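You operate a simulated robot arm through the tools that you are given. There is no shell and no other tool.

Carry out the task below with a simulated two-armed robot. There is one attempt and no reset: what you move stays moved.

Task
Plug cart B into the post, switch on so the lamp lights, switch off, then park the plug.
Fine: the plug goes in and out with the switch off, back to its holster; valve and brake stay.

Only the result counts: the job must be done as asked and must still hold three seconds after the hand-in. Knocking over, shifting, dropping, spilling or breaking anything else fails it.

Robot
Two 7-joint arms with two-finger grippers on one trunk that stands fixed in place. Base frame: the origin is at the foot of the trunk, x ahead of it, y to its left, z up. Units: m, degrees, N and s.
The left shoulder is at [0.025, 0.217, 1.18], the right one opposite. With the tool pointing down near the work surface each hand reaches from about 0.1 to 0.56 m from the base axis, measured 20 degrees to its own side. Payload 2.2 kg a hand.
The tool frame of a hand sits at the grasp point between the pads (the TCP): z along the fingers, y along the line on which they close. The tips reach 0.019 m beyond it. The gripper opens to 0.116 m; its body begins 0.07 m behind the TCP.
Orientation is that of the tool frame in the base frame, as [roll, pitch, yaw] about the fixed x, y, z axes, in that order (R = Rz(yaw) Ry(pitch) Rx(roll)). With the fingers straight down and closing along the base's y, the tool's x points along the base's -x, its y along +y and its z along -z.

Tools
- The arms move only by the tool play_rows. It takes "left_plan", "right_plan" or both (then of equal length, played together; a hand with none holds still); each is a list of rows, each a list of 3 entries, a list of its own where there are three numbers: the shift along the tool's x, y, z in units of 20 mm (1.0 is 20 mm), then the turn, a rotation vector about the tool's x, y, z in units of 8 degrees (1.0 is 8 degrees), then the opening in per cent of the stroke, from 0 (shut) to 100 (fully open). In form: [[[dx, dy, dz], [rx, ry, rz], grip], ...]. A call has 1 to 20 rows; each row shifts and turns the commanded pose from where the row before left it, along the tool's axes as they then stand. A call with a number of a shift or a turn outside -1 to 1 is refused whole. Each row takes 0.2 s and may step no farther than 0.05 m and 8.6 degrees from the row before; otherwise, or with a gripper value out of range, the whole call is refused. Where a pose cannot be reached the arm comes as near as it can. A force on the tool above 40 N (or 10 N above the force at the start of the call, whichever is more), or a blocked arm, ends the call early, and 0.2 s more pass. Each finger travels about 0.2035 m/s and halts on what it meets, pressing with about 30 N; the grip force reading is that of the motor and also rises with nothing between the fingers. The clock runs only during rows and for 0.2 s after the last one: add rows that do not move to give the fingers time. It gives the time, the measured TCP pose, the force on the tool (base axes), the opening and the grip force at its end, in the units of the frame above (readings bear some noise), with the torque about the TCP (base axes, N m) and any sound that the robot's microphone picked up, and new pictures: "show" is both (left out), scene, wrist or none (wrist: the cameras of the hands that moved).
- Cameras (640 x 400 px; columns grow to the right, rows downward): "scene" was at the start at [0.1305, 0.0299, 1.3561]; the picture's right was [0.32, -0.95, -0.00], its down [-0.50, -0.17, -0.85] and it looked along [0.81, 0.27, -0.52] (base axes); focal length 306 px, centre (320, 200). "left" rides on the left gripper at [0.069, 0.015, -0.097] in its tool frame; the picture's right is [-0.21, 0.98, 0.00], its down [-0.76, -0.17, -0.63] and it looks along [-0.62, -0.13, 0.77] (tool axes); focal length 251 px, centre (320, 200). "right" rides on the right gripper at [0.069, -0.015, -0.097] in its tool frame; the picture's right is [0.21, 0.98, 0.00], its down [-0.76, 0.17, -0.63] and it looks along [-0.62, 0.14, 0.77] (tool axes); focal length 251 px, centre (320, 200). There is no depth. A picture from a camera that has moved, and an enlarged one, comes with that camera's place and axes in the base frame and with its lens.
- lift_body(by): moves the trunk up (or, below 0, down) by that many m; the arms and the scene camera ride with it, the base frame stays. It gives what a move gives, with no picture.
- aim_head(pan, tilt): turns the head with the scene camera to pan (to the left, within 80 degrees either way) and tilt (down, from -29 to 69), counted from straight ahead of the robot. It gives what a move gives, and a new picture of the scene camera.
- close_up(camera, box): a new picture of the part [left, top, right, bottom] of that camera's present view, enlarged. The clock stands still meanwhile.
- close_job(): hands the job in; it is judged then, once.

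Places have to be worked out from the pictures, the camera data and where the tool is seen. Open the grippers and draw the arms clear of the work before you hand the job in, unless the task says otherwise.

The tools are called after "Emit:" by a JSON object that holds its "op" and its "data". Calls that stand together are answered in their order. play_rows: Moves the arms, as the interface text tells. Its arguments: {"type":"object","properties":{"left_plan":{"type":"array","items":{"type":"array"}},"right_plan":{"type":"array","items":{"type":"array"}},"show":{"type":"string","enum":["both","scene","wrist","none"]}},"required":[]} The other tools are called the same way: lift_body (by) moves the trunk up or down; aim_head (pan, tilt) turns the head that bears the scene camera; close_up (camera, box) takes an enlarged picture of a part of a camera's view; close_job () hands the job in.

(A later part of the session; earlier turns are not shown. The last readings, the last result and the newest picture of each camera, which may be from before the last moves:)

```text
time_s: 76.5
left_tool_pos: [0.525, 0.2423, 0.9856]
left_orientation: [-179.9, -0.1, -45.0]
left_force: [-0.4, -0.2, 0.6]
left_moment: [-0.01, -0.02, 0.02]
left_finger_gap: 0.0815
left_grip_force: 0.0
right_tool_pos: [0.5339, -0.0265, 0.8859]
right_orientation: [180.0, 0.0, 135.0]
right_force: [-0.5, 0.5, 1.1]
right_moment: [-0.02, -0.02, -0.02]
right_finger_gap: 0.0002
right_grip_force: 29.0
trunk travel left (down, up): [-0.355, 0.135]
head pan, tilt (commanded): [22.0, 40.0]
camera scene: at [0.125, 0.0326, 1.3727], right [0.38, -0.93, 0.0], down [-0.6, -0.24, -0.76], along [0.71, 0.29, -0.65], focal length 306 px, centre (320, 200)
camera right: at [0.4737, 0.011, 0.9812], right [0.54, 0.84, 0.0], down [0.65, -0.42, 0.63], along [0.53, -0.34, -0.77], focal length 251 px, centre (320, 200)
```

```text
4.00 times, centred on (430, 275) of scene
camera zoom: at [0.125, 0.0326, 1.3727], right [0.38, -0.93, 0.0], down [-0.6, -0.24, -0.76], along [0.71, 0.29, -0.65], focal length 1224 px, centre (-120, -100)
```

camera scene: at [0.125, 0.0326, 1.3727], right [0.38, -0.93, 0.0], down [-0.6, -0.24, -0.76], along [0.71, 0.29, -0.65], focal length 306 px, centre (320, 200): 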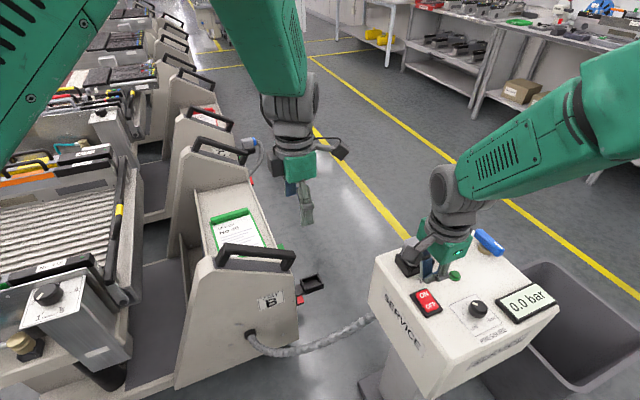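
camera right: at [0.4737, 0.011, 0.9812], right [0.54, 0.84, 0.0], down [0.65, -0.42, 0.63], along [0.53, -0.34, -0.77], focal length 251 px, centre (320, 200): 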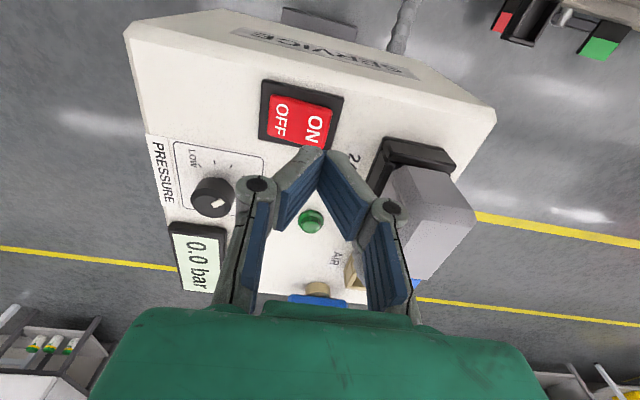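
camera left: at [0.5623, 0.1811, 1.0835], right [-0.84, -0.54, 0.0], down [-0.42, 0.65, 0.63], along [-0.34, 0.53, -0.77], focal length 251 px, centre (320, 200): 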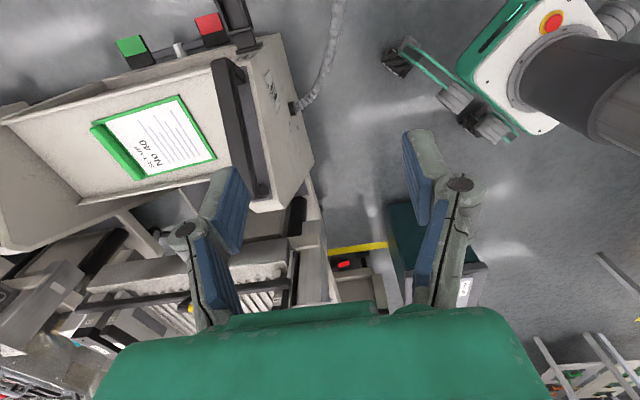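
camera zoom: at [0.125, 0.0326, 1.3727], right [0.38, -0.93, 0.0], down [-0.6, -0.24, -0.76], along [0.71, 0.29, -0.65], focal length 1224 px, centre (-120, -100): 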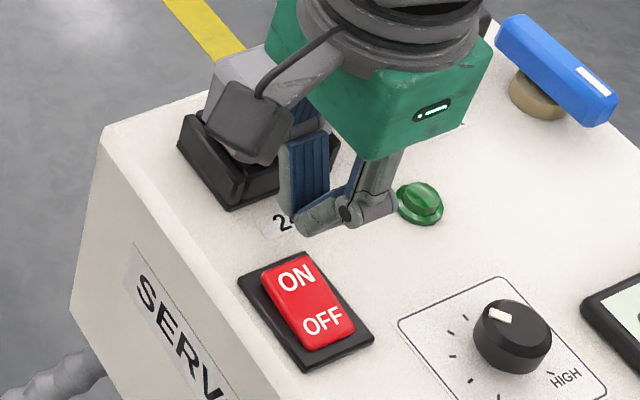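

The fingertips need about 6 mm along the rocker's width to be centred. I correct that and lower to just above the ON end.

Emit:
{"op": "play_rows", "data": {"right_plan": [[[-0.29, 0, 0], [0, 0, 0], 0], [[0, 0, 0.7], [0, 0, 0], 0], [[0, 0, 0.7], [0, 0, 0], 0], [[0, 0, 0.6], [0, 0, 0], 0], [[0, 0, 0], [0, 0, 0], 0], [[0, 0, 0], [0, 0, 0], 0]], "show": "none"}}

Emit:
{"op": "close_up", "data": {"camera": "scene", "box": [395, 250, 459, 310]}}

Emit:
{"op": "close_up", "data": {"camera": "right", "box": [240, 60, 400, 190]}}

```text
time_s: 77.9
left_tool_pos: [0.5249, 0.2421, 0.9866]
left_orientation: [179.9, -0.1, -45.1]
left_force: [0.7, 0.3, -0.1]
left_moment: [0.0, 0.02, 0.0]
left_finger_gap: 0.0812
left_grip_force: 0.0
right_tool_pos: [0.5361, -0.0284, 0.8464]
right_orientation: [179.9, 0.1, 135.4]
right_force: [0.2, 0.0, -0.4]
right_moment: [0.01, -0.01, 0.01]
right_finger_gap: 0.0001
right_grip_force: 29.2
trunk travel left (down, up): [-0.355, 0.135]
head pan, tilt (commanded): [22.0, 40.0]
```

```text
6.67 times, centred on (427, 280) of scene
camera zoom: at [0.1248, 0.0327, 1.3727], right [0.38, -0.93, 0.0], down [-0.6, -0.24, -0.76], along [0.71, 0.29, -0.65], focal length 2041 px, centre (-393, -333)
```

zoom: 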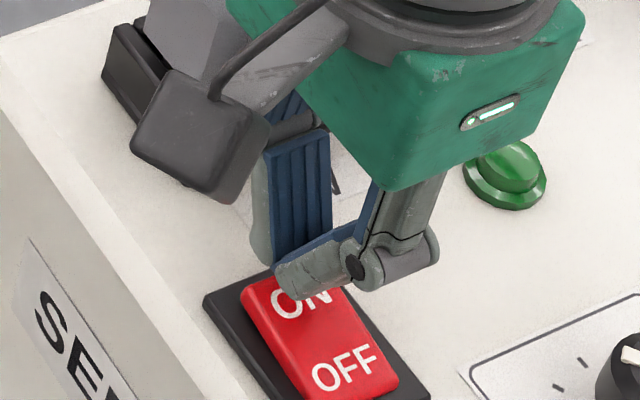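

```text
3.08 times, centred on (320, 125) of right
camera zoom: at [0.4758, 0.0091, 0.9417], right [0.53, 0.85, 0.0], down [0.65, -0.41, 0.63], along [0.54, -0.34, -0.77], focal length 774 px, centre (320, 431)
```

zoom: 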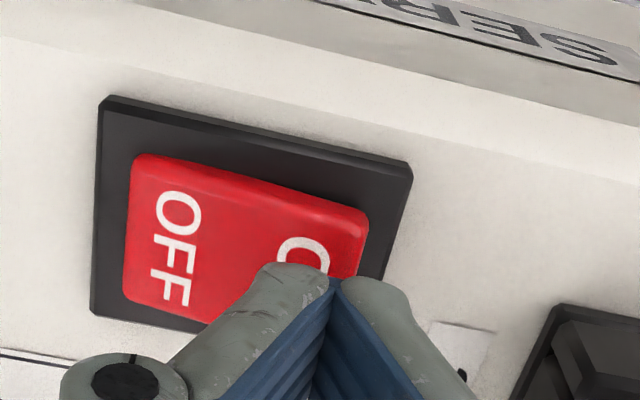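

The fingertips are over the ON end; I shift them 3 mm inward along the rocker and press down in small steps.

Emit:
{"op": "play_rows", "data": {"right_plan": [[[-0.13, -0.15, 0], [0, 0, 0], 0], [[0, 0, 0.2], [0, 0, 0], 0], [[0, 0, 0.15], [0, 0, 0], 0], [[0, 0, 0.1], [0, 0, 0], 0], [[0, 0, 0], [0, 0, 0], 0]], "show": "none"}}

```text
time_s: 79.1
left_tool_pos: [0.5248, 0.2419, 0.9859]
left_orientation: [180.0, -0.1, -45.2]
left_force: [-0.3, 0.1, -0.1]
left_moment: [-0.03, 0.0, 0.0]
left_finger_gap: 0.0811
left_grip_force: 0.0
right_tool_pos: [0.5368, -0.0327, 0.8377]
right_orientation: [179.9, 0.0, 135.4]
right_force: [0.6, 0.4, 0.1]
right_moment: [0.0, 0.03, -0.02]
right_finger_gap: 0.0002
right_grip_force: 28.6
trunk travel left (down, up): [-0.355, 0.135]
head pan, tilt (commanded): [22.0, 40.0]
```

No contact yet at z 0.838. I press on in 2 mm steps.

Emit:
{"op": "play_rows", "data": {"right_plan": [[[0, 0, 0.1], [0, 0, 0], 0], [[0, 0, 0.1], [0, 0, 0], 0], [[0, 0, 0], [0, 0, 0], 0]], "show": "none"}}

```text
time_s: 79.9
left_tool_pos: [0.5251, 0.2426, 0.9863]
left_orientation: [179.9, -0.2, -45.0]
left_force: [0.4, 0.1, -0.1]
left_moment: [0.02, 0.01, 0.02]
left_finger_gap: 0.081
left_grip_force: 0.0
right_tool_pos: [0.5354, -0.0316, 0.8339]
right_orientation: [179.9, 0.1, 135.4]
right_force: [0.3, 0.1, 1.4]
right_moment: [0.02, -0.03, -0.03]
right_finger_gap: 0.0
right_grip_force: 28.7
trunk travel left (down, up): [-0.355, 0.135]
head pan, tilt (commanded): [22.0, 40.0]
```

Contact is just beginning (1.4 N). I press another 4 mm.

Emit:
{"op": "play_rows", "data": {"right_plan": [[[0, 0, 0.1], [0, 0, 0], 0], [[0, 0, 0.1], [0, 0, 0], 0], [[0, 0, 0], [0, 0, 0], 0]], "show": "scene"}}

Emit:
{"op": "close_up", "data": {"camera": "scene", "box": [395, 250, 475, 310]}}

```text
time_s: 80.7
left_tool_pos: [0.5238, 0.2408, 0.9871]
left_orientation: [180.0, -0.1, -45.1]
left_force: [-0.3, -0.6, 0.2]
left_moment: [0.04, 0.02, 0.0]
left_finger_gap: 0.081
left_grip_force: 0.0
right_tool_pos: [0.5364, -0.0321, 0.8314]
right_orientation: [179.9, 0.3, 135.5]
right_force: [-2.1, 0.8, 8.5]
right_moment: [0.02, 0.1, -0.03]
right_finger_gap: 0.0
right_grip_force: 28.5
trunk travel left (down, up): [-0.355, 0.135]
head pan, tilt (commanded): [22.0, 40.0]
camera scene: at [0.1233, 0.0327, 1.373], right [0.38, -0.93, 0.0], down [-0.6, -0.24, -0.76], along [0.71, 0.29, -0.65], focal length 306 px, centre (320, 200)
```

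scene: 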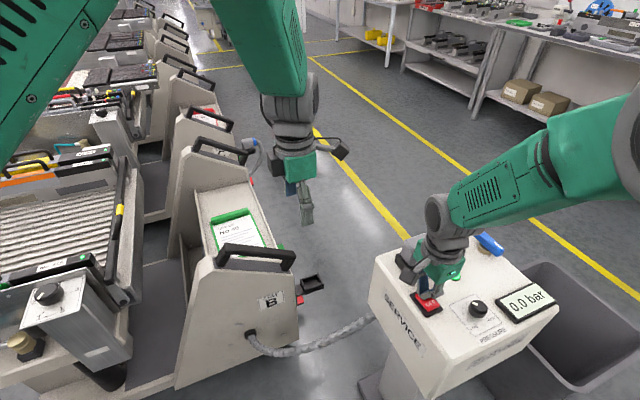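

```text
6.67 times, centred on (435, 280) of scene
camera zoom: at [0.1233, 0.0327, 1.373], right [0.38, -0.93, 0.0], down [-0.6, -0.24, -0.76], along [0.71, 0.29, -0.65], focal length 2041 px, centre (-447, -333)
```

zoom: 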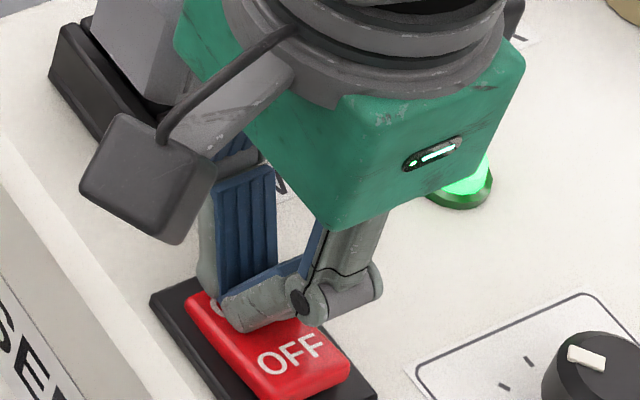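

The lamp is glowing green: the plug is live and the switch is on. I lift the fingers and confirm.

Emit:
{"op": "play_rows", "data": {"right_plan": [[[0, 0, -0.5], [0, 0, 0], 0], [[0, 0, -0.8], [0, 0, 0], 0], [[0, 0, -0.7], [0, 0, 0], 0], [[0, 0, 0], [0, 0, 0], 0], [[0, 0, 0], [0, 0, 0], 0]], "show": "wrist"}}

Emit:
{"op": "close_up", "data": {"camera": "scene", "box": [385, 225, 485, 325]}}

```text
time_s: 81.9
left_tool_pos: [0.525, 0.2408, 0.9865]
left_orientation: [180.0, -0.1, -44.9]
left_force: [0.4, 0.9, -0.2]
left_moment: [0.01, -0.01, 0.03]
left_finger_gap: 0.0812
left_grip_force: 0.0
right_tool_pos: [0.5376, -0.033, 0.8697]
right_orientation: [179.8, 0.1, 135.4]
right_force: [0.9, -0.4, 0.3]
right_moment: [0.0, -0.01, 0.0]
right_finger_gap: 0.0002
right_grip_force: 28.8
trunk travel left (down, up): [-0.355, 0.135]
head pan, tilt (commanded): [22.0, 40.0]
camera right: at [0.4756, 0.0052, 0.9648], right [0.53, 0.85, 0.0], down [0.65, -0.41, 0.63], along [0.54, -0.34, -0.77], focal length 251 px, centre (320, 200)
```

right: 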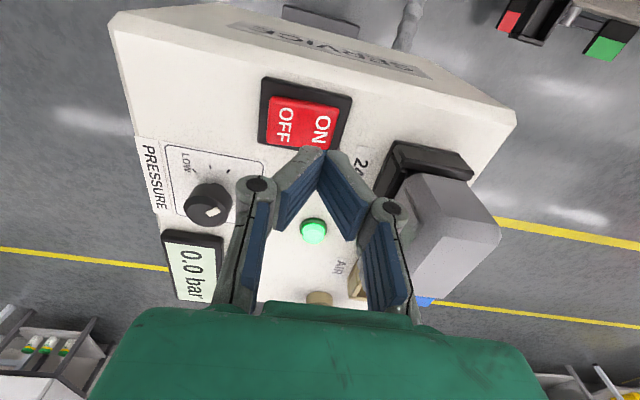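

```text
4.00 times, centred on (435, 275) of scene
camera zoom: at [0.1247, 0.0327, 1.3727], right [0.38, -0.93, 0.0], down [-0.6, -0.24, -0.76], along [0.71, 0.29, -0.65], focal length 1224 px, centre (-140, -100)
```

zoom: 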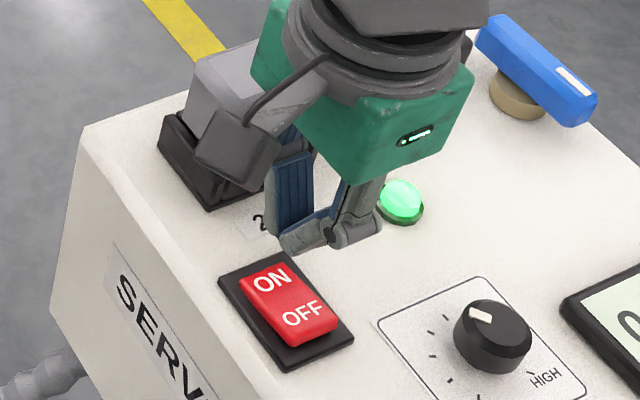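

Lamp lit and the switch stays on. I now move 29 mm to the OFF end and come down to just above it.

Emit:
{"op": "play_rows", "data": {"right_plan": [[[0.04, -0.74, 0], [0, 0, 0], 0], [[0.04, -0.74, 0], [0, 0, 0], 0], [[0, 0, 0], [0, 0, 0], 0], [[0, 0, 0.6], [0, 0, 0], 0], [[0, 0, 0.6], [0, 0, 0], 0], [[0, 0, 0.3], [0, 0, 0], 0], [[0, 0, 0], [0, 0, 0], 0], [[0, 0, 0], [0, 0, 0], 0]], "show": "wrist"}}

Emit:
{"op": "close_up", "data": {"camera": "scene", "box": [395, 250, 475, 310]}}

```text
time_s: 83.7
left_tool_pos: [0.5246, 0.2419, 0.9864]
left_orientation: [-180.0, -0.1, -45.1]
left_force: [-0.7, 0.8, 0.3]
left_moment: [0.02, -0.02, 0.01]
left_finger_gap: 0.0812
left_grip_force: 0.0
right_tool_pos: [0.5154, -0.0526, 0.839]
right_orientation: [-180.0, 0.3, 135.5]
right_force: [-1.1, 0.5, -0.3]
right_moment: [0.02, 0.03, 0.0]
right_finger_gap: 0.0001
right_grip_force: 28.3
trunk travel left (down, up): [-0.355, 0.135]
head pan, tilt (commanded): [22.0, 40.0]
camera right: at [0.4533, -0.0144, 0.9343], right [0.53, 0.85, 0.0], down [0.65, -0.41, 0.63], along [0.54, -0.34, -0.77], focal length 251 px, centre (320, 200)
```

right: 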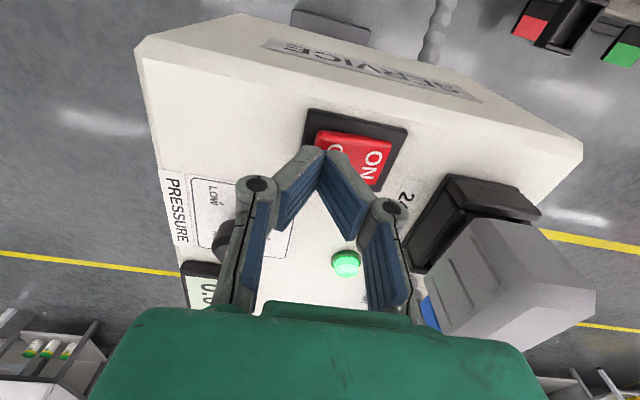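

```text
6.67 times, centred on (435, 280) of scene
camera zoom: at [0.1248, 0.0326, 1.3727], right [0.38, -0.93, 0.0], down [-0.6, -0.24, -0.76], along [0.71, 0.29, -0.65], focal length 2041 px, centre (-447, -333)
```

zoom: 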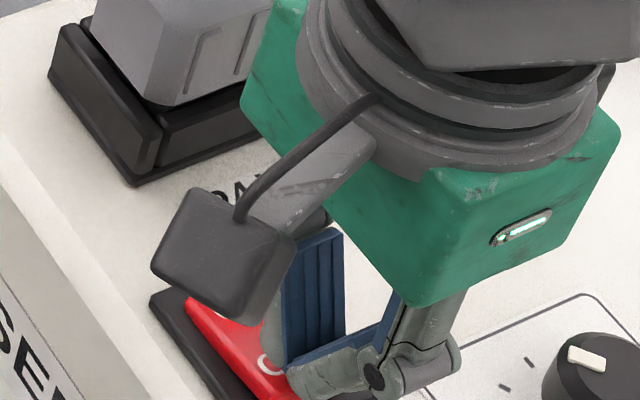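

The fingertips are above the OFF end. I press it down in small steps.

Emit:
{"op": "play_rows", "data": {"right_plan": [[[0, 0, 0.1], [0, 0, 0], 0], [[0, 0, 0.1], [0, 0, 0], 0], [[0, 0, 0.1], [0, 0, 0], 0], [[0, 0, 0.1], [0, 0, 0], 0], [[0, 0, 0], [0, 0, 0], 0]], "show": "wrist"}}

```text
time_s: 84.9
left_tool_pos: [0.525, 0.2422, 0.9862]
left_orientation: [-179.9, -0.1, -45.0]
left_force: [0.9, 0.4, 0.2]
left_moment: [-0.01, -0.02, -0.02]
left_finger_gap: 0.0812
left_grip_force: 0.0
right_tool_pos: [0.514, -0.0524, 0.8324]
right_orientation: [179.9, 0.0, 135.5]
right_force: [0.0, -0.6, 0.0]
right_moment: [0.0, 0.0, -0.01]
right_finger_gap: 0.0
right_grip_force: 29.0
trunk travel left (down, up): [-0.355, 0.135]
head pan, tilt (commanded): [22.0, 40.0]
camera right: at [0.4535, -0.0145, 0.9266], right [0.53, 0.85, 0.0], down [0.65, -0.41, 0.63], along [0.54, -0.34, -0.77], focal length 251 px, centre (320, 200)
```

right: 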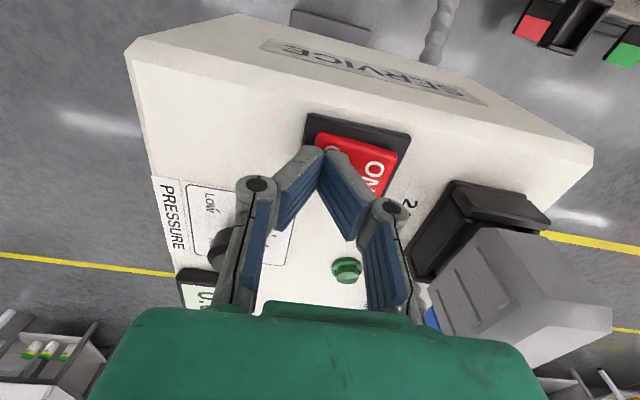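

The lamp went dark, so the switch is off. I raise the right hand and withdraw it clear of the post.

Emit:
{"op": "play_rows", "data": {"right_plan": [[[0, 0, -0.6], [0, 0, 0], 0], [[0, 0, -1], [0, 0, 0], 0], [[0, 0, -1], [0, 0, 0], 0], [[0, 0, -1], [0, 0, 0], 0], [[0, 0, -1], [0, 0, 0], 0], [[0, 0, -1], [0, 0, 0], 0], [[-0.48, -0.985, -0.8], [0, 0, 0], 0], [[-0.48, -0.985, -0.8], [0, 0, 0], 0], [[-0.48, -0.985, -0.8], [0, 0, 0], 0], [[-0.48, -0.985, -0.8], [0, 0, 0], 0], [[-0.48, -0.985, -0.8], [0, 0, 0], 0], [[-0.48, -0.985, -0.8], [0, 0, 0], 0], [[-0.48, -0.985, -0.8], [0, 0, 0], 0], [[-0.48, -0.985, -0.8], [0, 0, 0], 0], [[-0.48, -0.985, -0.8], [0, 0, 0], 0], [[-0.48, -0.985, -0.8], [0, 0, 0], 0], [[-0.48, -0.985, -0.8], [0, 0, 0], 0], [[-0.48, -0.985, -0.8], [0, 0, 0], 0], [[-0.48, -0.985, -0.8], [0, 0, 0], 0], [[0, 0, 0], [0, 0, 0], 0]], "show": "both"}}

Emit:
{"op": "close_up", "data": {"camera": "scene", "box": [385, 225, 485, 325]}}

```text
time_s: 89.1
left_tool_pos: [0.5247, 0.2406, 0.9864]
left_orientation: [180.0, 0.0, -45.0]
left_force: [0.7, 0.4, -0.7]
left_moment: [0.0, 0.01, -0.01]
left_finger_gap: 0.0811
left_grip_force: 0.1
right_tool_pos: [0.4219, -0.3235, 1.1509]
right_orientation: [179.9, 0.0, 135.6]
right_force: [-0.5, 0.4, 0.1]
right_moment: [0.02, -0.02, 0.02]
right_finger_gap: 0.0003
right_grip_force: 28.8
trunk travel left (down, up): [-0.355, 0.135]
head pan, tilt (commanded): [22.0, 40.0]
camera scene: at [0.1239, 0.03, 1.3728], right [0.37, -0.93, 0.0], down [-0.6, -0.24, -0.76], along [0.71, 0.29, -0.65], focal length 306 px, centre (320, 200)
camera right: at [0.3625, -0.287, 1.2453], right [0.53, 0.85, 0.0], down [0.65, -0.41, 0.63], along [0.54, -0.34, -0.77], focal length 251 px, centre (320, 200)
```

scene: 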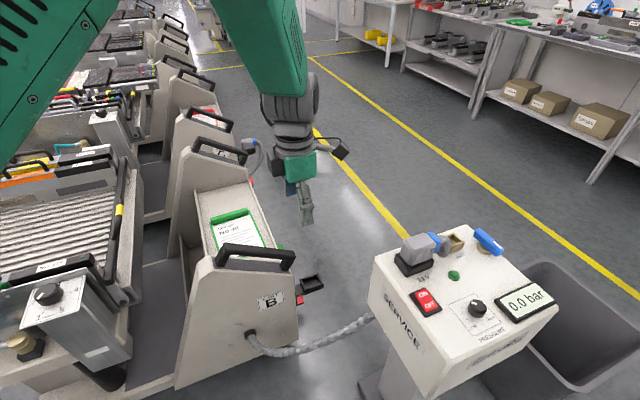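
right: 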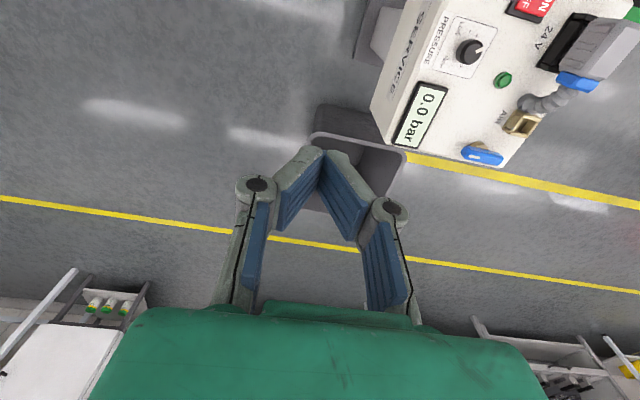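

```text
4.00 times, centred on (435, 275) of scene
camera zoom: at [0.1239, 0.03, 1.3728], right [0.37, -0.93, 0.0], down [-0.6, -0.24, -0.76], along [0.71, 0.29, -0.65], focal length 1224 px, centre (-140, -100)
```

zoom: 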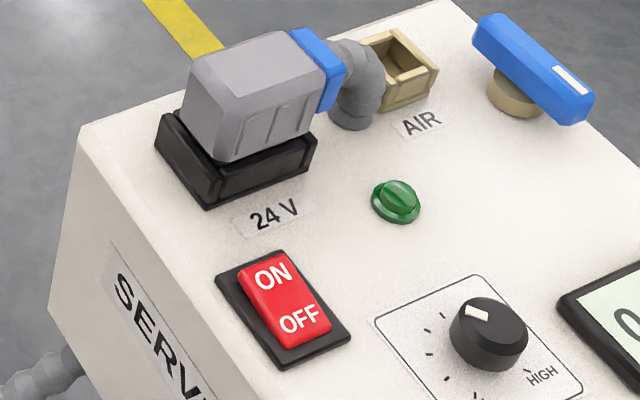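

Switch off, lamp dark, plug still seated. I bring the left hand back above the plug and lift the right hand higher out of the way at the same time.

Emit:
{"op": "play_rows", "data": {"left_plan": [[[0.987, 0.453, 0], [0, 0, 0], 70], [[0.987, 0.453, 0], [0, 0, 0], 70], [[0.987, 0.453, 0], [0, 0, 0], 70], [[0.987, 0.453, 0], [0, 0, 0], 70], [[0.987, 0.453, 0], [0, 0, 0], 70], [[0.987, 0.453, 0], [0, 0, 0], 70], [[0.987, 0.453, 0], [0, 0, 0], 70], [[0.987, 0.453, 0], [0, 0, 0], 70], [[0.987, 0.453, 0], [0, 0, 0], 70], [[0.987, 0.453, 0], [0, 0, 0], 70], [[0.987, 0.453, 0], [0, 0, 0], 70], [[0.987, 0.453, 0], [0, 0, 0], 70], [[0, 0, 0], [0, 0, 0], 70], [[0, 0, 0], [0, 0, 0], 70], [[0, 0, 0], [0, 0, 0], 70]], "right_plan": [[[0, 0, -0.6], [0, 0, 0], 0], [[0, 0, -0.6], [0, 0, 0], 0], [[0, 0, -0.6], [0, 0, 0], 0], [[0, 0, -0.6], [0, 0, 0], 0], [[0, 0, -0.6], [0, 0, 0], 0], [[0, 0, -0.6], [0, 0, 0], 0], [[0, 0, -0.6], [0, 0, 0], 0], [[0, 0, -0.6], [0, 0, 0], 0], [[0, 0, -0.6], [0, 0, 0], 0], [[0, 0, -0.6], [0, 0, 0], 0], [[0, 0, 0], [0, 0, 0], 0], [[0, 0, 0], [0, 0, 0], 0], [[0, 0, 0], [0, 0, 0], 0], [[0, 0, 0], [0, 0, 0], 0], [[0, 0, 0], [0, 0, 0], 0]], "show": "both"}}

Emit:
{"op": "close_up", "data": {"camera": "left", "box": [260, 30, 390, 190]}}

Emit:
{"op": "close_up", "data": {"camera": "scene", "box": [385, 225, 455, 280]}}

```text
time_s: 92.3
left_tool_pos: [0.6146, -0.0055, 0.9856]
left_orientation: [-179.9, -0.1, -45.1]
left_force: [0.4, -0.3, -0.6]
left_moment: [0.02, 0.01, 0.01]
left_finger_gap: 0.0813
left_grip_force: 0.0
right_tool_pos: [0.4218, -0.3239, 1.2719]
right_orientation: [179.8, 0.1, 135.5]
right_force: [0.3, 0.3, 0.7]
right_moment: [-0.03, 0.01, 0.01]
right_finger_gap: 0.0
right_grip_force: 28.3
trunk travel left (down, up): [-0.355, 0.135]
head pan, tilt (commanded): [22.0, 40.0]
camera scene: at [0.124, 0.0292, 1.3729], right [0.37, -0.93, 0.0], down [-0.6, -0.24, -0.76], along [0.71, 0.29, -0.65], focal length 306 px, centre (320, 200)
camera right: at [0.3613, -0.2868, 1.3665], right [0.53, 0.85, 0.0], down [0.65, -0.41, 0.63], along [0.54, -0.34, -0.77], focal length 251 px, centre (320, 200)
camera left: at [0.6517, -0.0648, 1.0831], right [-0.84, -0.54, 0.0], down [-0.42, 0.65, 0.63], along [-0.34, 0.53, -0.77], focal length 251 px, centre (320, 200)
```

scene: 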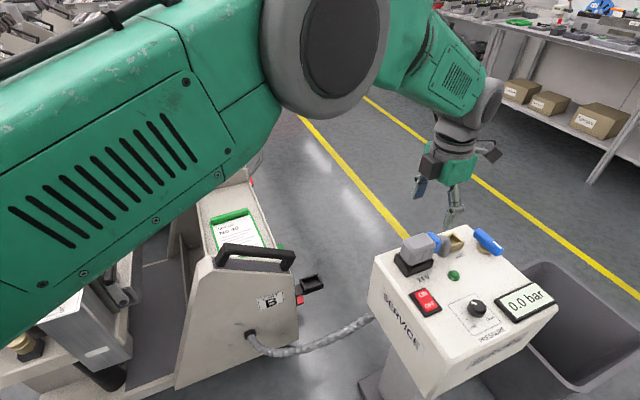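
right: 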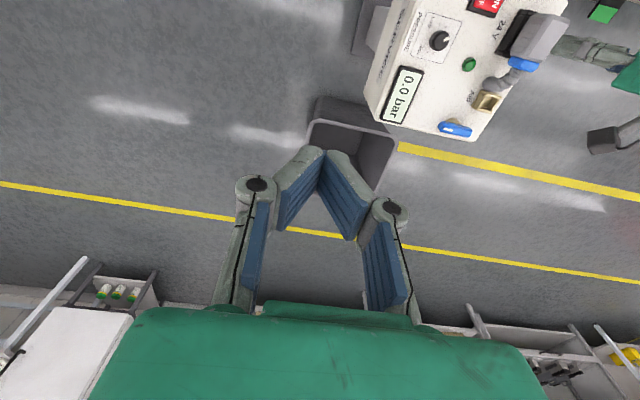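
left: 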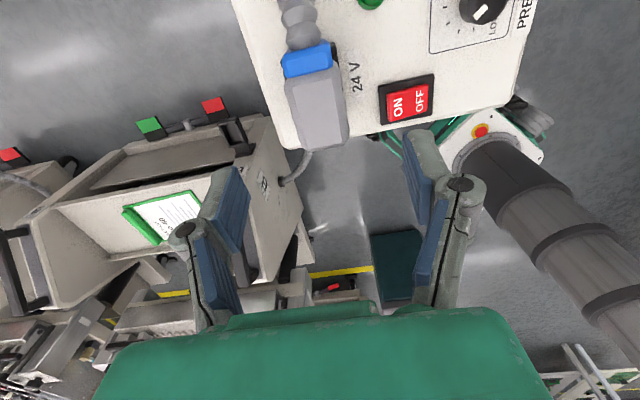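

```text
2.50 times, centred on (325, 110) of left
camera zoom: at [0.6517, -0.0648, 1.0831], right [-0.84, -0.54, 0.0], down [-0.42, 0.65, 0.63], along [-0.34, 0.53, -0.77], focal length 629 px, centre (308, 425)
```

zoom: 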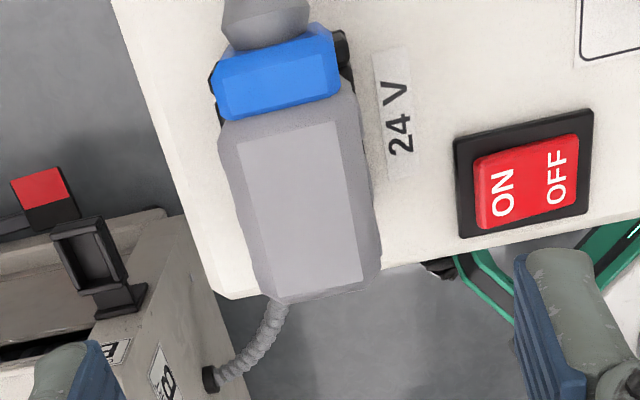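

```text
7.27 times, centred on (420, 252) of scene
camera zoom: at [0.124, 0.0292, 1.3729], right [0.37, -0.93, 0.0], down [-0.6, -0.24, -0.76], along [0.71, 0.29, -0.65], focal length 2226 px, centre (-407, -182)
```

zoom: 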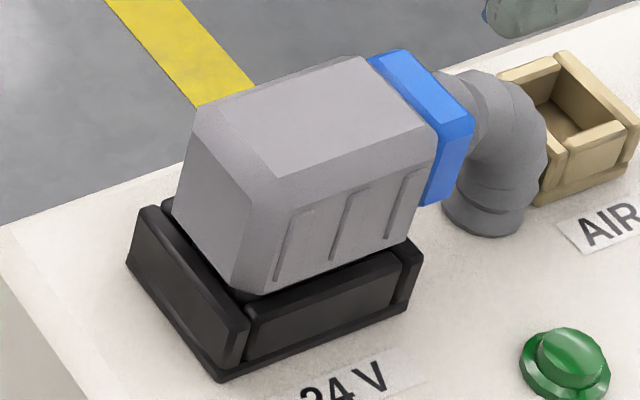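

I zoom more tightly on the plug top from the left wrist camera to fix its centre for the regrasp.

Emit:
{"op": "close_up", "data": {"camera": "left", "box": [275, 60, 355, 155]}}

```text
4.21 times, centred on (315, 108) of left
camera zoom: at [0.6517, -0.0648, 1.0831], right [-0.84, -0.54, 0.0], down [-0.42, 0.65, 0.63], along [-0.34, 0.53, -0.77], focal length 1059 px, centre (341, 590)
```

zoom: 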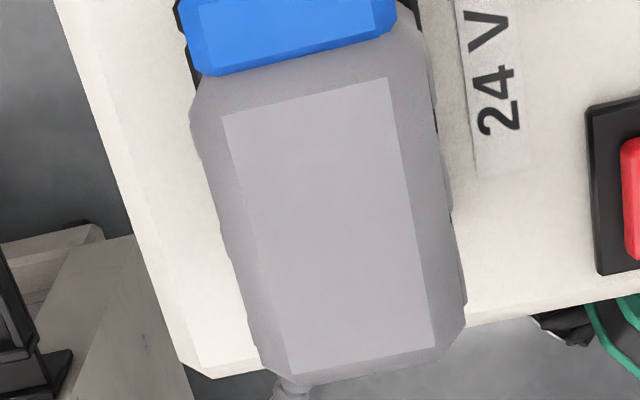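

The plug top in the socket is centred at about (0.612, -0.001, 0.889), yaw -45.4°, so the same grip as in the holster needs TCP about (0.616, -0.0045, 0.870). I lower most of the way and check.

Emit:
{"op": "play_rows", "data": {"left_plan": [[[0, -0.06, 0.8], [0, 0, 0], 70], [[0, 0, 0.9], [0, 0, 0], 70], [[0, 0, 0.9], [0, 0, 0], 70], [[0, 0, 0.9], [0, 0, 0], 70], [[0, 0, 0.9], [0, 0, 0], 70], [[0, 0, 0.7], [0, 0, 0], 70], [[0, 0, 0.6], [0, 0, 0], 70], [[0, 0, 0], [0, 0, 0], 70], [[0, 0, 0], [0, 0, 0], 70], [[0, 0, 0], [0, 0, 0], 70]], "show": "both"}}

Emit:
{"op": "close_up", "data": {"camera": "scene", "box": [385, 225, 455, 280]}}

```text
time_s: 94.5
left_tool_pos: [0.6153, -0.0047, 0.872]
left_orientation: [-179.9, 0.0, -45.1]
left_force: [-0.7, 0.4, 0.5]
left_moment: [-0.02, 0.01, 0.0]
left_finger_gap: 0.0812
left_grip_force: 0.0
right_tool_pos: [0.4216, -0.3239, 1.2721]
right_orientation: [179.8, 0.0, 135.4]
right_force: [-0.1, -0.4, -0.5]
right_moment: [0.0, 0.01, 0.0]
right_finger_gap: 0.0001
right_grip_force: 28.6
trunk travel left (down, up): [-0.355, 0.135]
head pan, tilt (commanded): [22.0, 40.0]
camera scene: at [0.1241, 0.0292, 1.3729], right [0.38, -0.93, 0.0], down [-0.6, -0.24, -0.76], along [0.71, 0.29, -0.65], focal length 306 px, centre (320, 200)
camera left: at [0.6536, -0.0633, 0.9687], right [-0.84, -0.54, 0.0], down [-0.42, 0.65, 0.63], along [-0.34, 0.53, -0.77], focal length 251 px, centre (320, 200)
```

scene: 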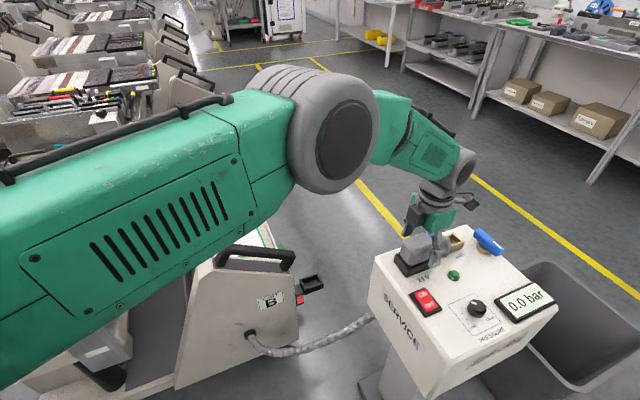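
left: 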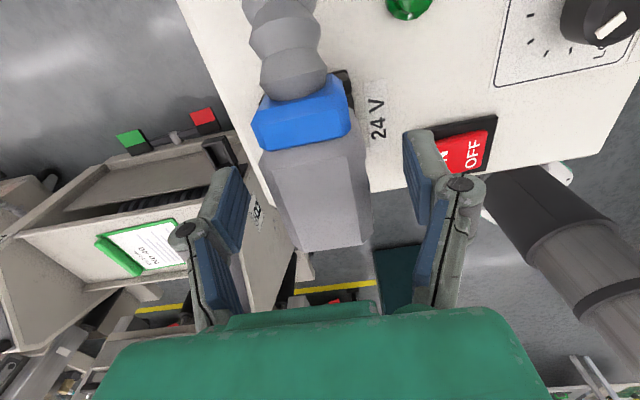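

```text
7.27 times, centred on (420, 252) of scene
camera zoom: at [0.1241, 0.0292, 1.3729], right [0.38, -0.93, 0.0], down [-0.6, -0.24, -0.76], along [0.71, 0.29, -0.65], focal length 2226 px, centre (-407, -182)
```

zoom: 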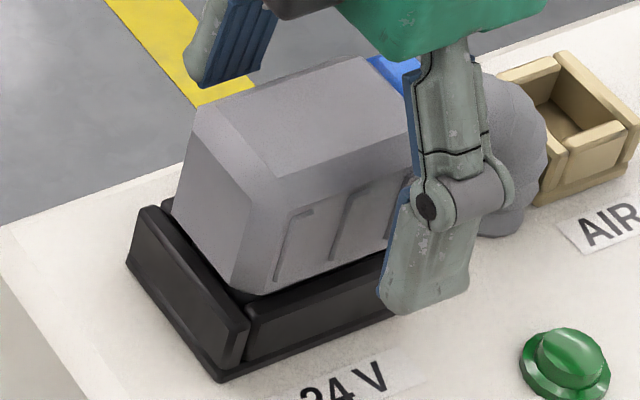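

The view matches the original pre-grasp picture in the holster almost exactly. I close the fingers on the plug.

Emit:
{"op": "play_rows", "data": {"left_plan": [[[0, 0, 0], [0, 0, 0], 45], [[0, 0, 0], [0, 0, 0], 30], [[0, 0, 0], [0, 0, 0], 0], [[0, 0, 0], [0, 0, 0], 0], [[0, 0, 0], [0, 0, 0], 0]], "show": "wrist"}}

```text
time_s: 95.7
left_tool_pos: [0.6152, -0.0043, 0.8725]
left_orientation: [-179.9, -0.1, -45.0]
left_force: [0.5, -0.2, 0.6]
left_moment: [0.01, 0.02, 0.01]
left_finger_gap: 0.0443
left_grip_force: 30.4
right_tool_pos: [0.4218, -0.3245, 1.2715]
right_orientation: [179.8, 0.1, 135.5]
right_force: [0.1, 0.7, 0.7]
right_moment: [-0.02, -0.02, 0.01]
right_finger_gap: 0.0002
right_grip_force: 28.3
trunk travel left (down, up): [-0.355, 0.135]
head pan, tilt (commanded): [22.0, 40.0]
camera left: at [0.6536, -0.0632, 0.9688], right [-0.84, -0.54, 0.0], down [-0.42, 0.65, 0.63], along [-0.34, 0.53, -0.77], focal length 251 px, centre (320, 200)
```

left: 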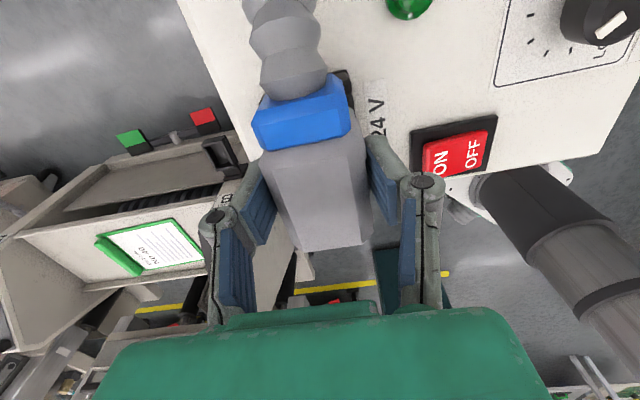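

Gripped cleanly with no side load. With the switch off, I pull the plug straight up out of the socket.

Emit:
{"op": "play_rows", "data": {"left_plan": [[[0, 0, -0.25], [0, 0, 0], 0], [[0, 0, -0.4], [0, 0, 0], 0], [[0, 0, -0.5], [0, 0, 0], 0], [[0, 0, -0.5], [0, 0, 0], 0], [[0, 0, -0.6], [0, 0, 0], 0], [[0, 0, -0.8], [0, 0, 0], 0], [[0, 0, -0.8], [0, 0, 0], 0], [[0, 0, 0], [0, 0, 0], 0], [[0, 0, 0], [0, 0, 0], 0]], "show": "both"}}

```text
time_s: 97.7
left_tool_pos: [0.6148, -0.005, 0.9486]
left_orientation: [180.0, 0.0, -45.1]
left_force: [-0.2, 0.4, -2.1]
left_moment: [-0.04, 0.02, 0.0]
left_finger_gap: 0.0442
left_grip_force: 29.9
right_tool_pos: [0.422, -0.3241, 1.2707]
right_orientation: [179.9, 0.0, 135.4]
right_force: [0.2, -0.1, -0.7]
right_moment: [-0.02, 0.04, 0.01]
right_finger_gap: 0.0
right_grip_force: 28.0
trunk travel left (down, up): [-0.355, 0.135]
head pan, tilt (commanded): [22.0, 40.0]
camera scene: at [0.1245, 0.0292, 1.3728], right [0.38, -0.93, 0.0], down [-0.6, -0.24, -0.76], along [0.71, 0.29, -0.65], focal length 306 px, centre (320, 200)
camera left: at [0.6531, -0.0636, 1.0455], right [-0.84, -0.54, 0.0], down [-0.42, 0.65, 0.63], along [-0.34, 0.53, -0.77], focal length 251 px, centre (320, 200)
```

scene: 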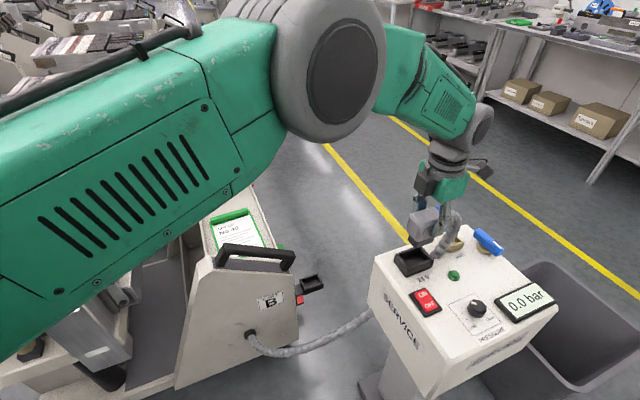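
left: 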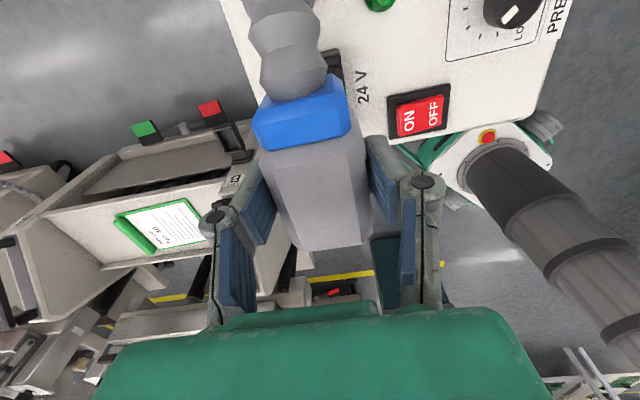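

The plug is free of the socket. I carry it back over the holster side at the same height.

Emit:
{"op": "play_rows", "data": {"left_plan": [[[-0.507, -0.964, 0], [0, 0, 0], 0], [[-0.507, -0.964, 0], [0, 0, 0], 0], [[-0.507, -0.964, 0], [0, 0, 0], 0], [[-0.507, -0.964, 0], [0, 0, 0], 0], [[-0.507, -0.964, 0], [0, 0, 0], 0], [[-0.507, -0.964, 0], [0, 0, 0], 0], [[-0.507, -0.964, 0], [0, 0, 0], 0], [[-0.507, -0.964, 0], [0, 0, 0], 0], [[-0.507, -0.964, 0], [0, 0, 0], 0], [[-0.507, -0.964, 0], [0, 0, 0], 0], [[-0.507, -0.964, 0], [0, 0, 0], 0], [[-0.507, -0.964, 0], [0, 0, 0], 0], [[-0.507, -0.964, 0], [0, 0, 0], 0], [[-0.507, -0.964, 0], [0, 0, 0], 0], [[0, 0, 0], [0, 0, 0], 0], [[0, 0, 0], [0, 0, 0], 0]], "show": "scene"}}

```text
time_s: 101.1
left_tool_pos: [0.7074, 0.2877, 0.9483]
left_orientation: [180.0, 0.0, -45.0]
left_force: [-0.5, -0.6, -2.2]
left_moment: [-0.02, 0.01, -0.03]
left_finger_gap: 0.0439
left_grip_force: 30.1
right_tool_pos: [0.4214, -0.3235, 1.2717]
right_orientation: [179.8, 0.1, 135.4]
right_force: [-0.9, 0.2, -0.6]
right_moment: [0.01, 0.01, 0.01]
right_finger_gap: 0.0001
right_grip_force: 28.4
trunk travel left (down, up): [-0.355, 0.135]
head pan, tilt (commanded): [22.0, 40.0]
camera scene: at [0.1249, 0.0316, 1.3727], right [0.38, -0.93, 0.0], down [-0.6, -0.24, -0.76], along [0.71, 0.29, -0.65], focal length 306 px, centre (320, 200)
```

scene: 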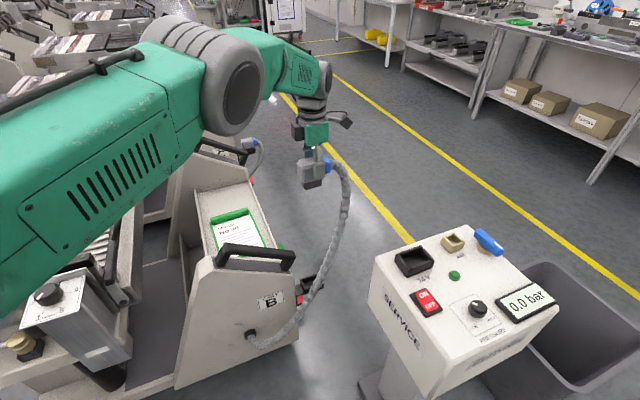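

The plug hangs above the holster. I lower the trunk in two stages, as on the way up.

Emit:
{"op": "lift_body", "data": {"by": -0.25}}

Emit:
{"op": "close_up", "data": {"camera": "scene", "box": [200, 60, 440, 280]}}

```text
time_s: 103.7
left_tool_pos: [0.7077, 0.2876, 0.6994]
left_orientation: [-179.9, 0.0, -45.0]
left_force: [-0.4, 0.1, -3.3]
left_moment: [-0.04, -0.01, 0.02]
left_finger_gap: 0.0439
left_grip_force: 29.8
right_tool_pos: [0.4219, -0.3229, 1.0227]
right_orientation: [179.9, 0.1, 135.4]
right_force: [0.1, 0.9, 0.2]
right_moment: [-0.02, 0.02, -0.01]
right_finger_gap: 0.0
right_grip_force: 28.5
trunk travel left (down, up): [-0.105, 0.385]
head pan, tilt (commanded): [22.0, 40.0]
```

```text
1.82 times, centred on (320, 170) of scene
camera zoom: at [0.1236, 0.0317, 1.1228], right [0.38, -0.93, 0.0], down [-0.6, -0.24, -0.76], along [0.71, 0.29, -0.65], focal length 557 px, centre (320, 254)
```

zoom: 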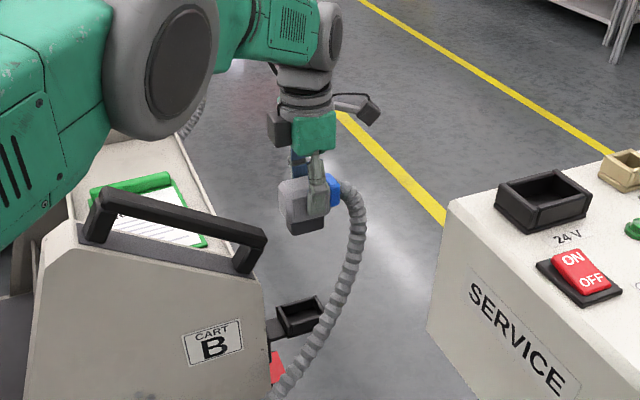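

Clear so far. I lower the trunk the remaining 0.1 m, which leaves the nose well above the holster.

Emit:
{"op": "lift_body", "data": {"by": -0.1}}

Emit:
{"op": "close_up", "data": {"camera": "scene", "box": [260, 120, 360, 220]}}

```text
time_s: 105.0
left_tool_pos: [0.707, 0.2879, 0.6]
left_orientation: [180.0, -0.1, -45.0]
left_force: [0.0, -0.4, -1.4]
left_moment: [0.01, -0.03, 0.01]
left_finger_gap: 0.044
left_grip_force: 30.0
right_tool_pos: [0.4217, -0.3233, 0.9217]
right_orientation: [179.9, 0.1, 135.4]
right_force: [0.6, 0.5, -0.7]
right_moment: [0.01, 0.01, 0.02]
right_finger_gap: 0.0002
right_grip_force: 28.1
trunk travel left (down, up): [-0.005, 0.485]
head pan, tilt (commanded): [22.0, 40.0]
```

```text
4.00 times, centred on (310, 170) of scene
camera zoom: at [0.1231, 0.0316, 1.0229], right [0.38, -0.93, 0.0], down [-0.6, -0.24, -0.76], along [0.71, 0.29, -0.65], focal length 1224 px, centre (360, 320)
```

zoom: 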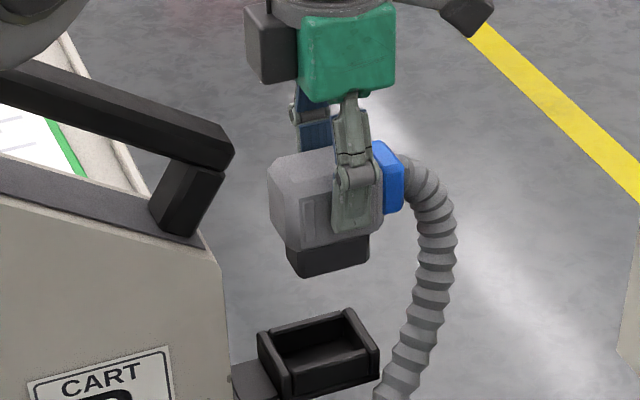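

I move the plug back over the holster seat position (0.6978, 0.2926) and lower it partway, then check the alignment.

Emit:
{"op": "play_rows", "data": {"left_plan": [[[-0.245, 0.08, 0], [0, 0, 0], 0], [[-0.245, 0.08, 0], [0, 0, 0], 0], [[0, 0, 0.6], [0, 0, 0], 0], [[0, 0, 0.6], [0, 0, 0], 0], [[0, 0, 0], [0, 0, 0], 0], [[0, 0, 0], [0, 0, 0], 0], [[0, 0, 0], [0, 0, 0], 0]], "show": "wrist"}}

Emit:
{"op": "close_up", "data": {"camera": "scene", "box": [275, 155, 345, 220]}}

```text
time_s: 106.6
left_tool_pos: [0.6991, 0.2929, 0.5751]
left_orientation: [179.9, 0.0, -45.0]
left_force: [-0.6, -0.3, -3.0]
left_moment: [-0.02, -0.01, 0.01]
left_finger_gap: 0.0442
left_grip_force: 29.8
right_tool_pos: [0.4224, -0.3225, 0.9222]
right_orientation: [179.9, 0.1, 135.4]
right_force: [-0.5, 0.1, 0.0]
right_moment: [-0.01, 0.02, 0.02]
right_finger_gap: 0.0
right_grip_force: 29.0
trunk travel left (down, up): [-0.005, 0.485]
head pan, tilt (commanded): [22.0, 40.0]
camera left: at [0.7357, 0.2334, 0.6715], right [-0.84, -0.54, 0.0], down [-0.42, 0.65, 0.63], along [-0.34, 0.53, -0.77], focal length 251 px, centre (320, 200)
```

left: 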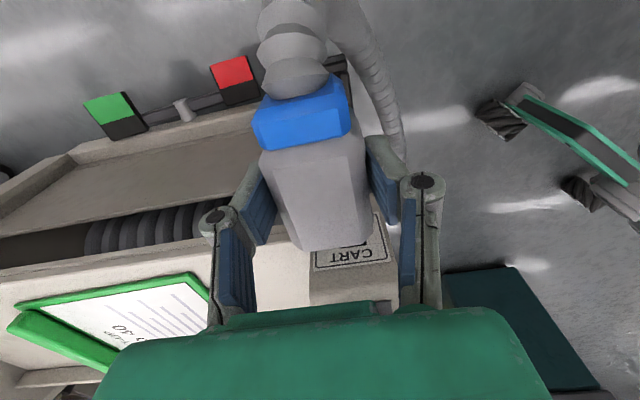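

```text
6.15 times, centred on (310, 188) of scene
camera zoom: at [0.1232, 0.0316, 1.0227], right [0.38, -0.93, 0.0], down [-0.6, -0.24, -0.76], along [0.71, 0.29, -0.65], focal length 1884 px, centre (382, 277)
```

zoom: 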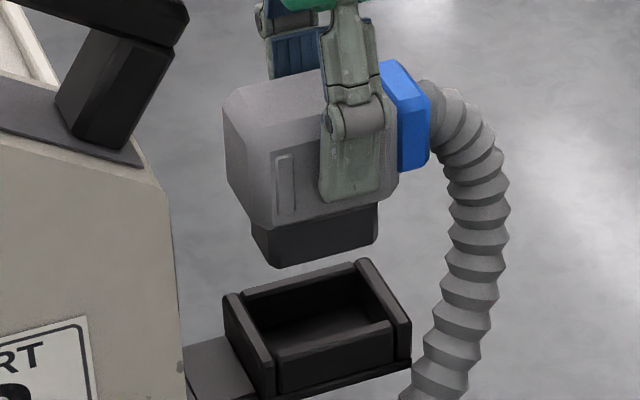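

Close to the original lift-out pose. I take another reading without moving to average out noise before inserting.

Emit:
{"op": "play_rows", "data": {"left_plan": [[[0, 0, 0], [0, 0, 0], 0]], "show": "none"}}

Emit:
{"op": "play_rows", "data": {"left_plan": [[[0, 0, 0], [0, 0, 0], 0]], "show": "none"}}

Emit:
{"op": "play_rows", "data": {"left_plan": [[[0, 0, 0], [0, 0, 0], 0]], "show": "none"}}

```text
time_s: 107.0
left_tool_pos: [0.6978, 0.2923, 0.5748]
left_orientation: [-180.0, 0.1, -45.0]
left_force: [0.2, 0.3, -3.4]
left_moment: [-0.02, -0.05, 0.0]
left_finger_gap: 0.0441
left_grip_force: 30.1
right_tool_pos: [0.4213, -0.3221, 0.9223]
right_orientation: [179.9, 0.0, 135.3]
right_force: [0.4, -0.7, 0.0]
right_moment: [0.01, -0.03, 0.01]
right_finger_gap: 0.0003
right_grip_force: 28.4
trunk travel left (down, up): [-0.005, 0.485]
head pan, tilt (commanded): [22.0, 40.0]
```

```text
time_s: 107.4
left_tool_pos: [0.6982, 0.292, 0.5748]
left_orientation: [180.0, 0.0, -45.0]
left_force: [0.6, 0.8, -2.5]
left_moment: [0.0, 0.0, 0.01]
left_finger_gap: 0.0443
left_grip_force: 30.1
right_tool_pos: [0.4215, -0.3226, 0.9237]
right_orientation: [179.9, 0.1, 135.4]
right_force: [0.0, -1.4, 0.3]
right_moment: [0.01, 0.03, -0.03]
right_finger_gap: 0.0
right_grip_force: 28.1
trunk travel left (down, up): [-0.005, 0.485]
head pan, tilt (commanded): [22.0, 40.0]
```

```text
time_s: 107.8
left_tool_pos: [0.6984, 0.2917, 0.5753]
left_orientation: [-180.0, -0.1, -45.0]
left_force: [0.0, -0.1, -2.9]
left_moment: [-0.05, -0.02, 0.01]
left_finger_gap: 0.0441
left_grip_force: 29.9
right_tool_pos: [0.4211, -0.3224, 0.9225]
right_orientation: [179.9, 0.1, 135.4]
right_force: [0.0, 0.0, -0.1]
right_moment: [0.01, -0.01, -0.01]
right_finger_gap: 0.0002
right_grip_force: 28.5
trunk travel left (down, up): [-0.005, 0.485]
head pan, tilt (commanded): [22.0, 40.0]
```

The average is (0.6984, 0.2922), within 1 mm of the original seat. I trim 0.7 mm and lower until the nose is just above the holster rim.

Emit:
{"op": "play_rows", "data": {"left_plan": [[[-0.035, 0, 0.5], [0, 0, 0], 0], [[0, 0, 0.5], [0, 0, 0], 0], [[0, 0, 0.4], [0, 0, 0], 0], [[0, 0, 0.3], [0, 0, 0], 0], [[0, 0, 0], [0, 0, 0], 0], [[0, 0, 0], [0, 0, 0], 0]], "show": "none"}}

Emit:
{"op": "close_up", "data": {"camera": "scene", "box": [285, 175, 335, 215]}}

Emit:
{"op": "close_up", "data": {"camera": "left", "box": [220, 40, 420, 270]}}

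```text
time_s: 109.2
left_tool_pos: [0.6982, 0.2918, 0.5405]
left_orientation: [-179.9, 0.1, -44.9]
left_force: [-0.5, -1.0, -2.9]
left_moment: [0.0, 0.0, 0.0]
left_finger_gap: 0.0442
left_grip_force: 29.9
right_tool_pos: [0.4218, -0.323, 0.9213]
right_orientation: [179.9, 0.1, 135.5]
right_force: [0.5, 0.2, -0.2]
right_moment: [0.04, 0.03, 0.02]
right_finger_gap: 0.0001
right_grip_force: 29.3
trunk travel left (down, up): [-0.005, 0.485]
head pan, tilt (commanded): [22.0, 40.0]
```

```text
10.00 times, centred on (310, 195) of scene
camera zoom: at [0.1232, 0.0316, 1.0227], right [0.38, -0.93, 0.0], down [-0.6, -0.24, -0.76], along [0.71, 0.29, -0.65], focal length 3061 px, centre (420, 250)
```

zoom: 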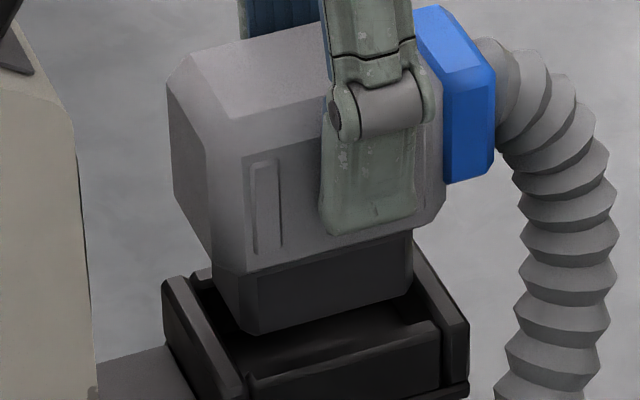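

```text
1.74 times, centred on (320, 155) of left
camera zoom: at [0.7352, 0.2337, 0.6376], right [-0.84, -0.54, 0.0], down [-0.42, 0.65, 0.63], along [-0.34, 0.53, -0.77], focal length 437 px, centre (320, 278)
```

zoom: 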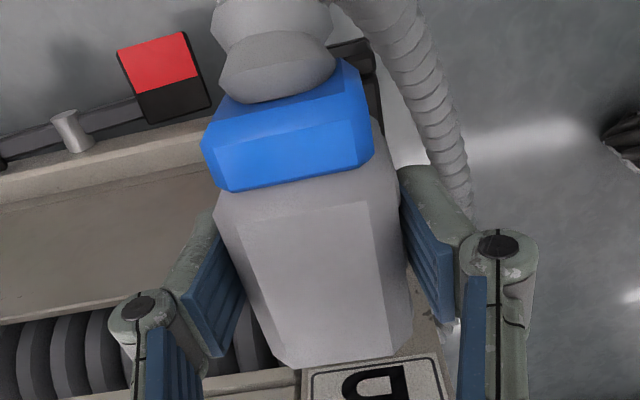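

The nose is over the holster opening. I lower it in small steps, watching the force.

Emit:
{"op": "play_rows", "data": {"left_plan": [[[0, 0, 0.15], [0, 0, 0], 0], [[0, 0, 0.15], [0, 0, 0], 0], [[0, 0, 0.1], [0, 0, 0], 0], [[0, 0, 0], [0, 0, 0], 0]], "show": "none"}}

```text
time_s: 110.2
left_tool_pos: [0.6975, 0.2934, 0.5331]
left_orientation: [180.0, -0.1, -45.0]
left_force: [-0.3, -0.6, -2.4]
left_moment: [0.0, 0.01, 0.0]
left_finger_gap: 0.0439
left_grip_force: 30.7
right_tool_pos: [0.4217, -0.3217, 0.9232]
right_orientation: [179.8, 0.1, 135.5]
right_force: [-0.1, 0.1, 0.2]
right_moment: [0.03, -0.01, 0.01]
right_finger_gap: 0.0
right_grip_force: 28.0
trunk travel left (down, up): [-0.005, 0.485]
head pan, tilt (commanded): [22.0, 40.0]
```

Emit:
{"op": "play_rows", "data": {"left_plan": [[[0, 0, 0.1], [0, 0, 0], 0], [[0, 0, 0.1], [0, 0, 0], 0], [[0, 0, 0], [0, 0, 0], 0]], "show": "none"}}

```text
time_s: 111.0
left_tool_pos: [0.6987, 0.2929, 0.5283]
left_orientation: [-179.9, -0.1, -45.0]
left_force: [-0.3, 0.5, -2.9]
left_moment: [-0.03, 0.02, -0.01]
left_finger_gap: 0.044
left_grip_force: 30.4
right_tool_pos: [0.4216, -0.3216, 0.9222]
right_orientation: [179.8, 0.0, 135.3]
right_force: [0.5, -0.1, -0.6]
right_moment: [0.02, 0.0, 0.01]
right_finger_gap: 0.0
right_grip_force: 28.0
trunk travel left (down, up): [-0.005, 0.485]
head pan, tilt (commanded): [22.0, 40.0]
```

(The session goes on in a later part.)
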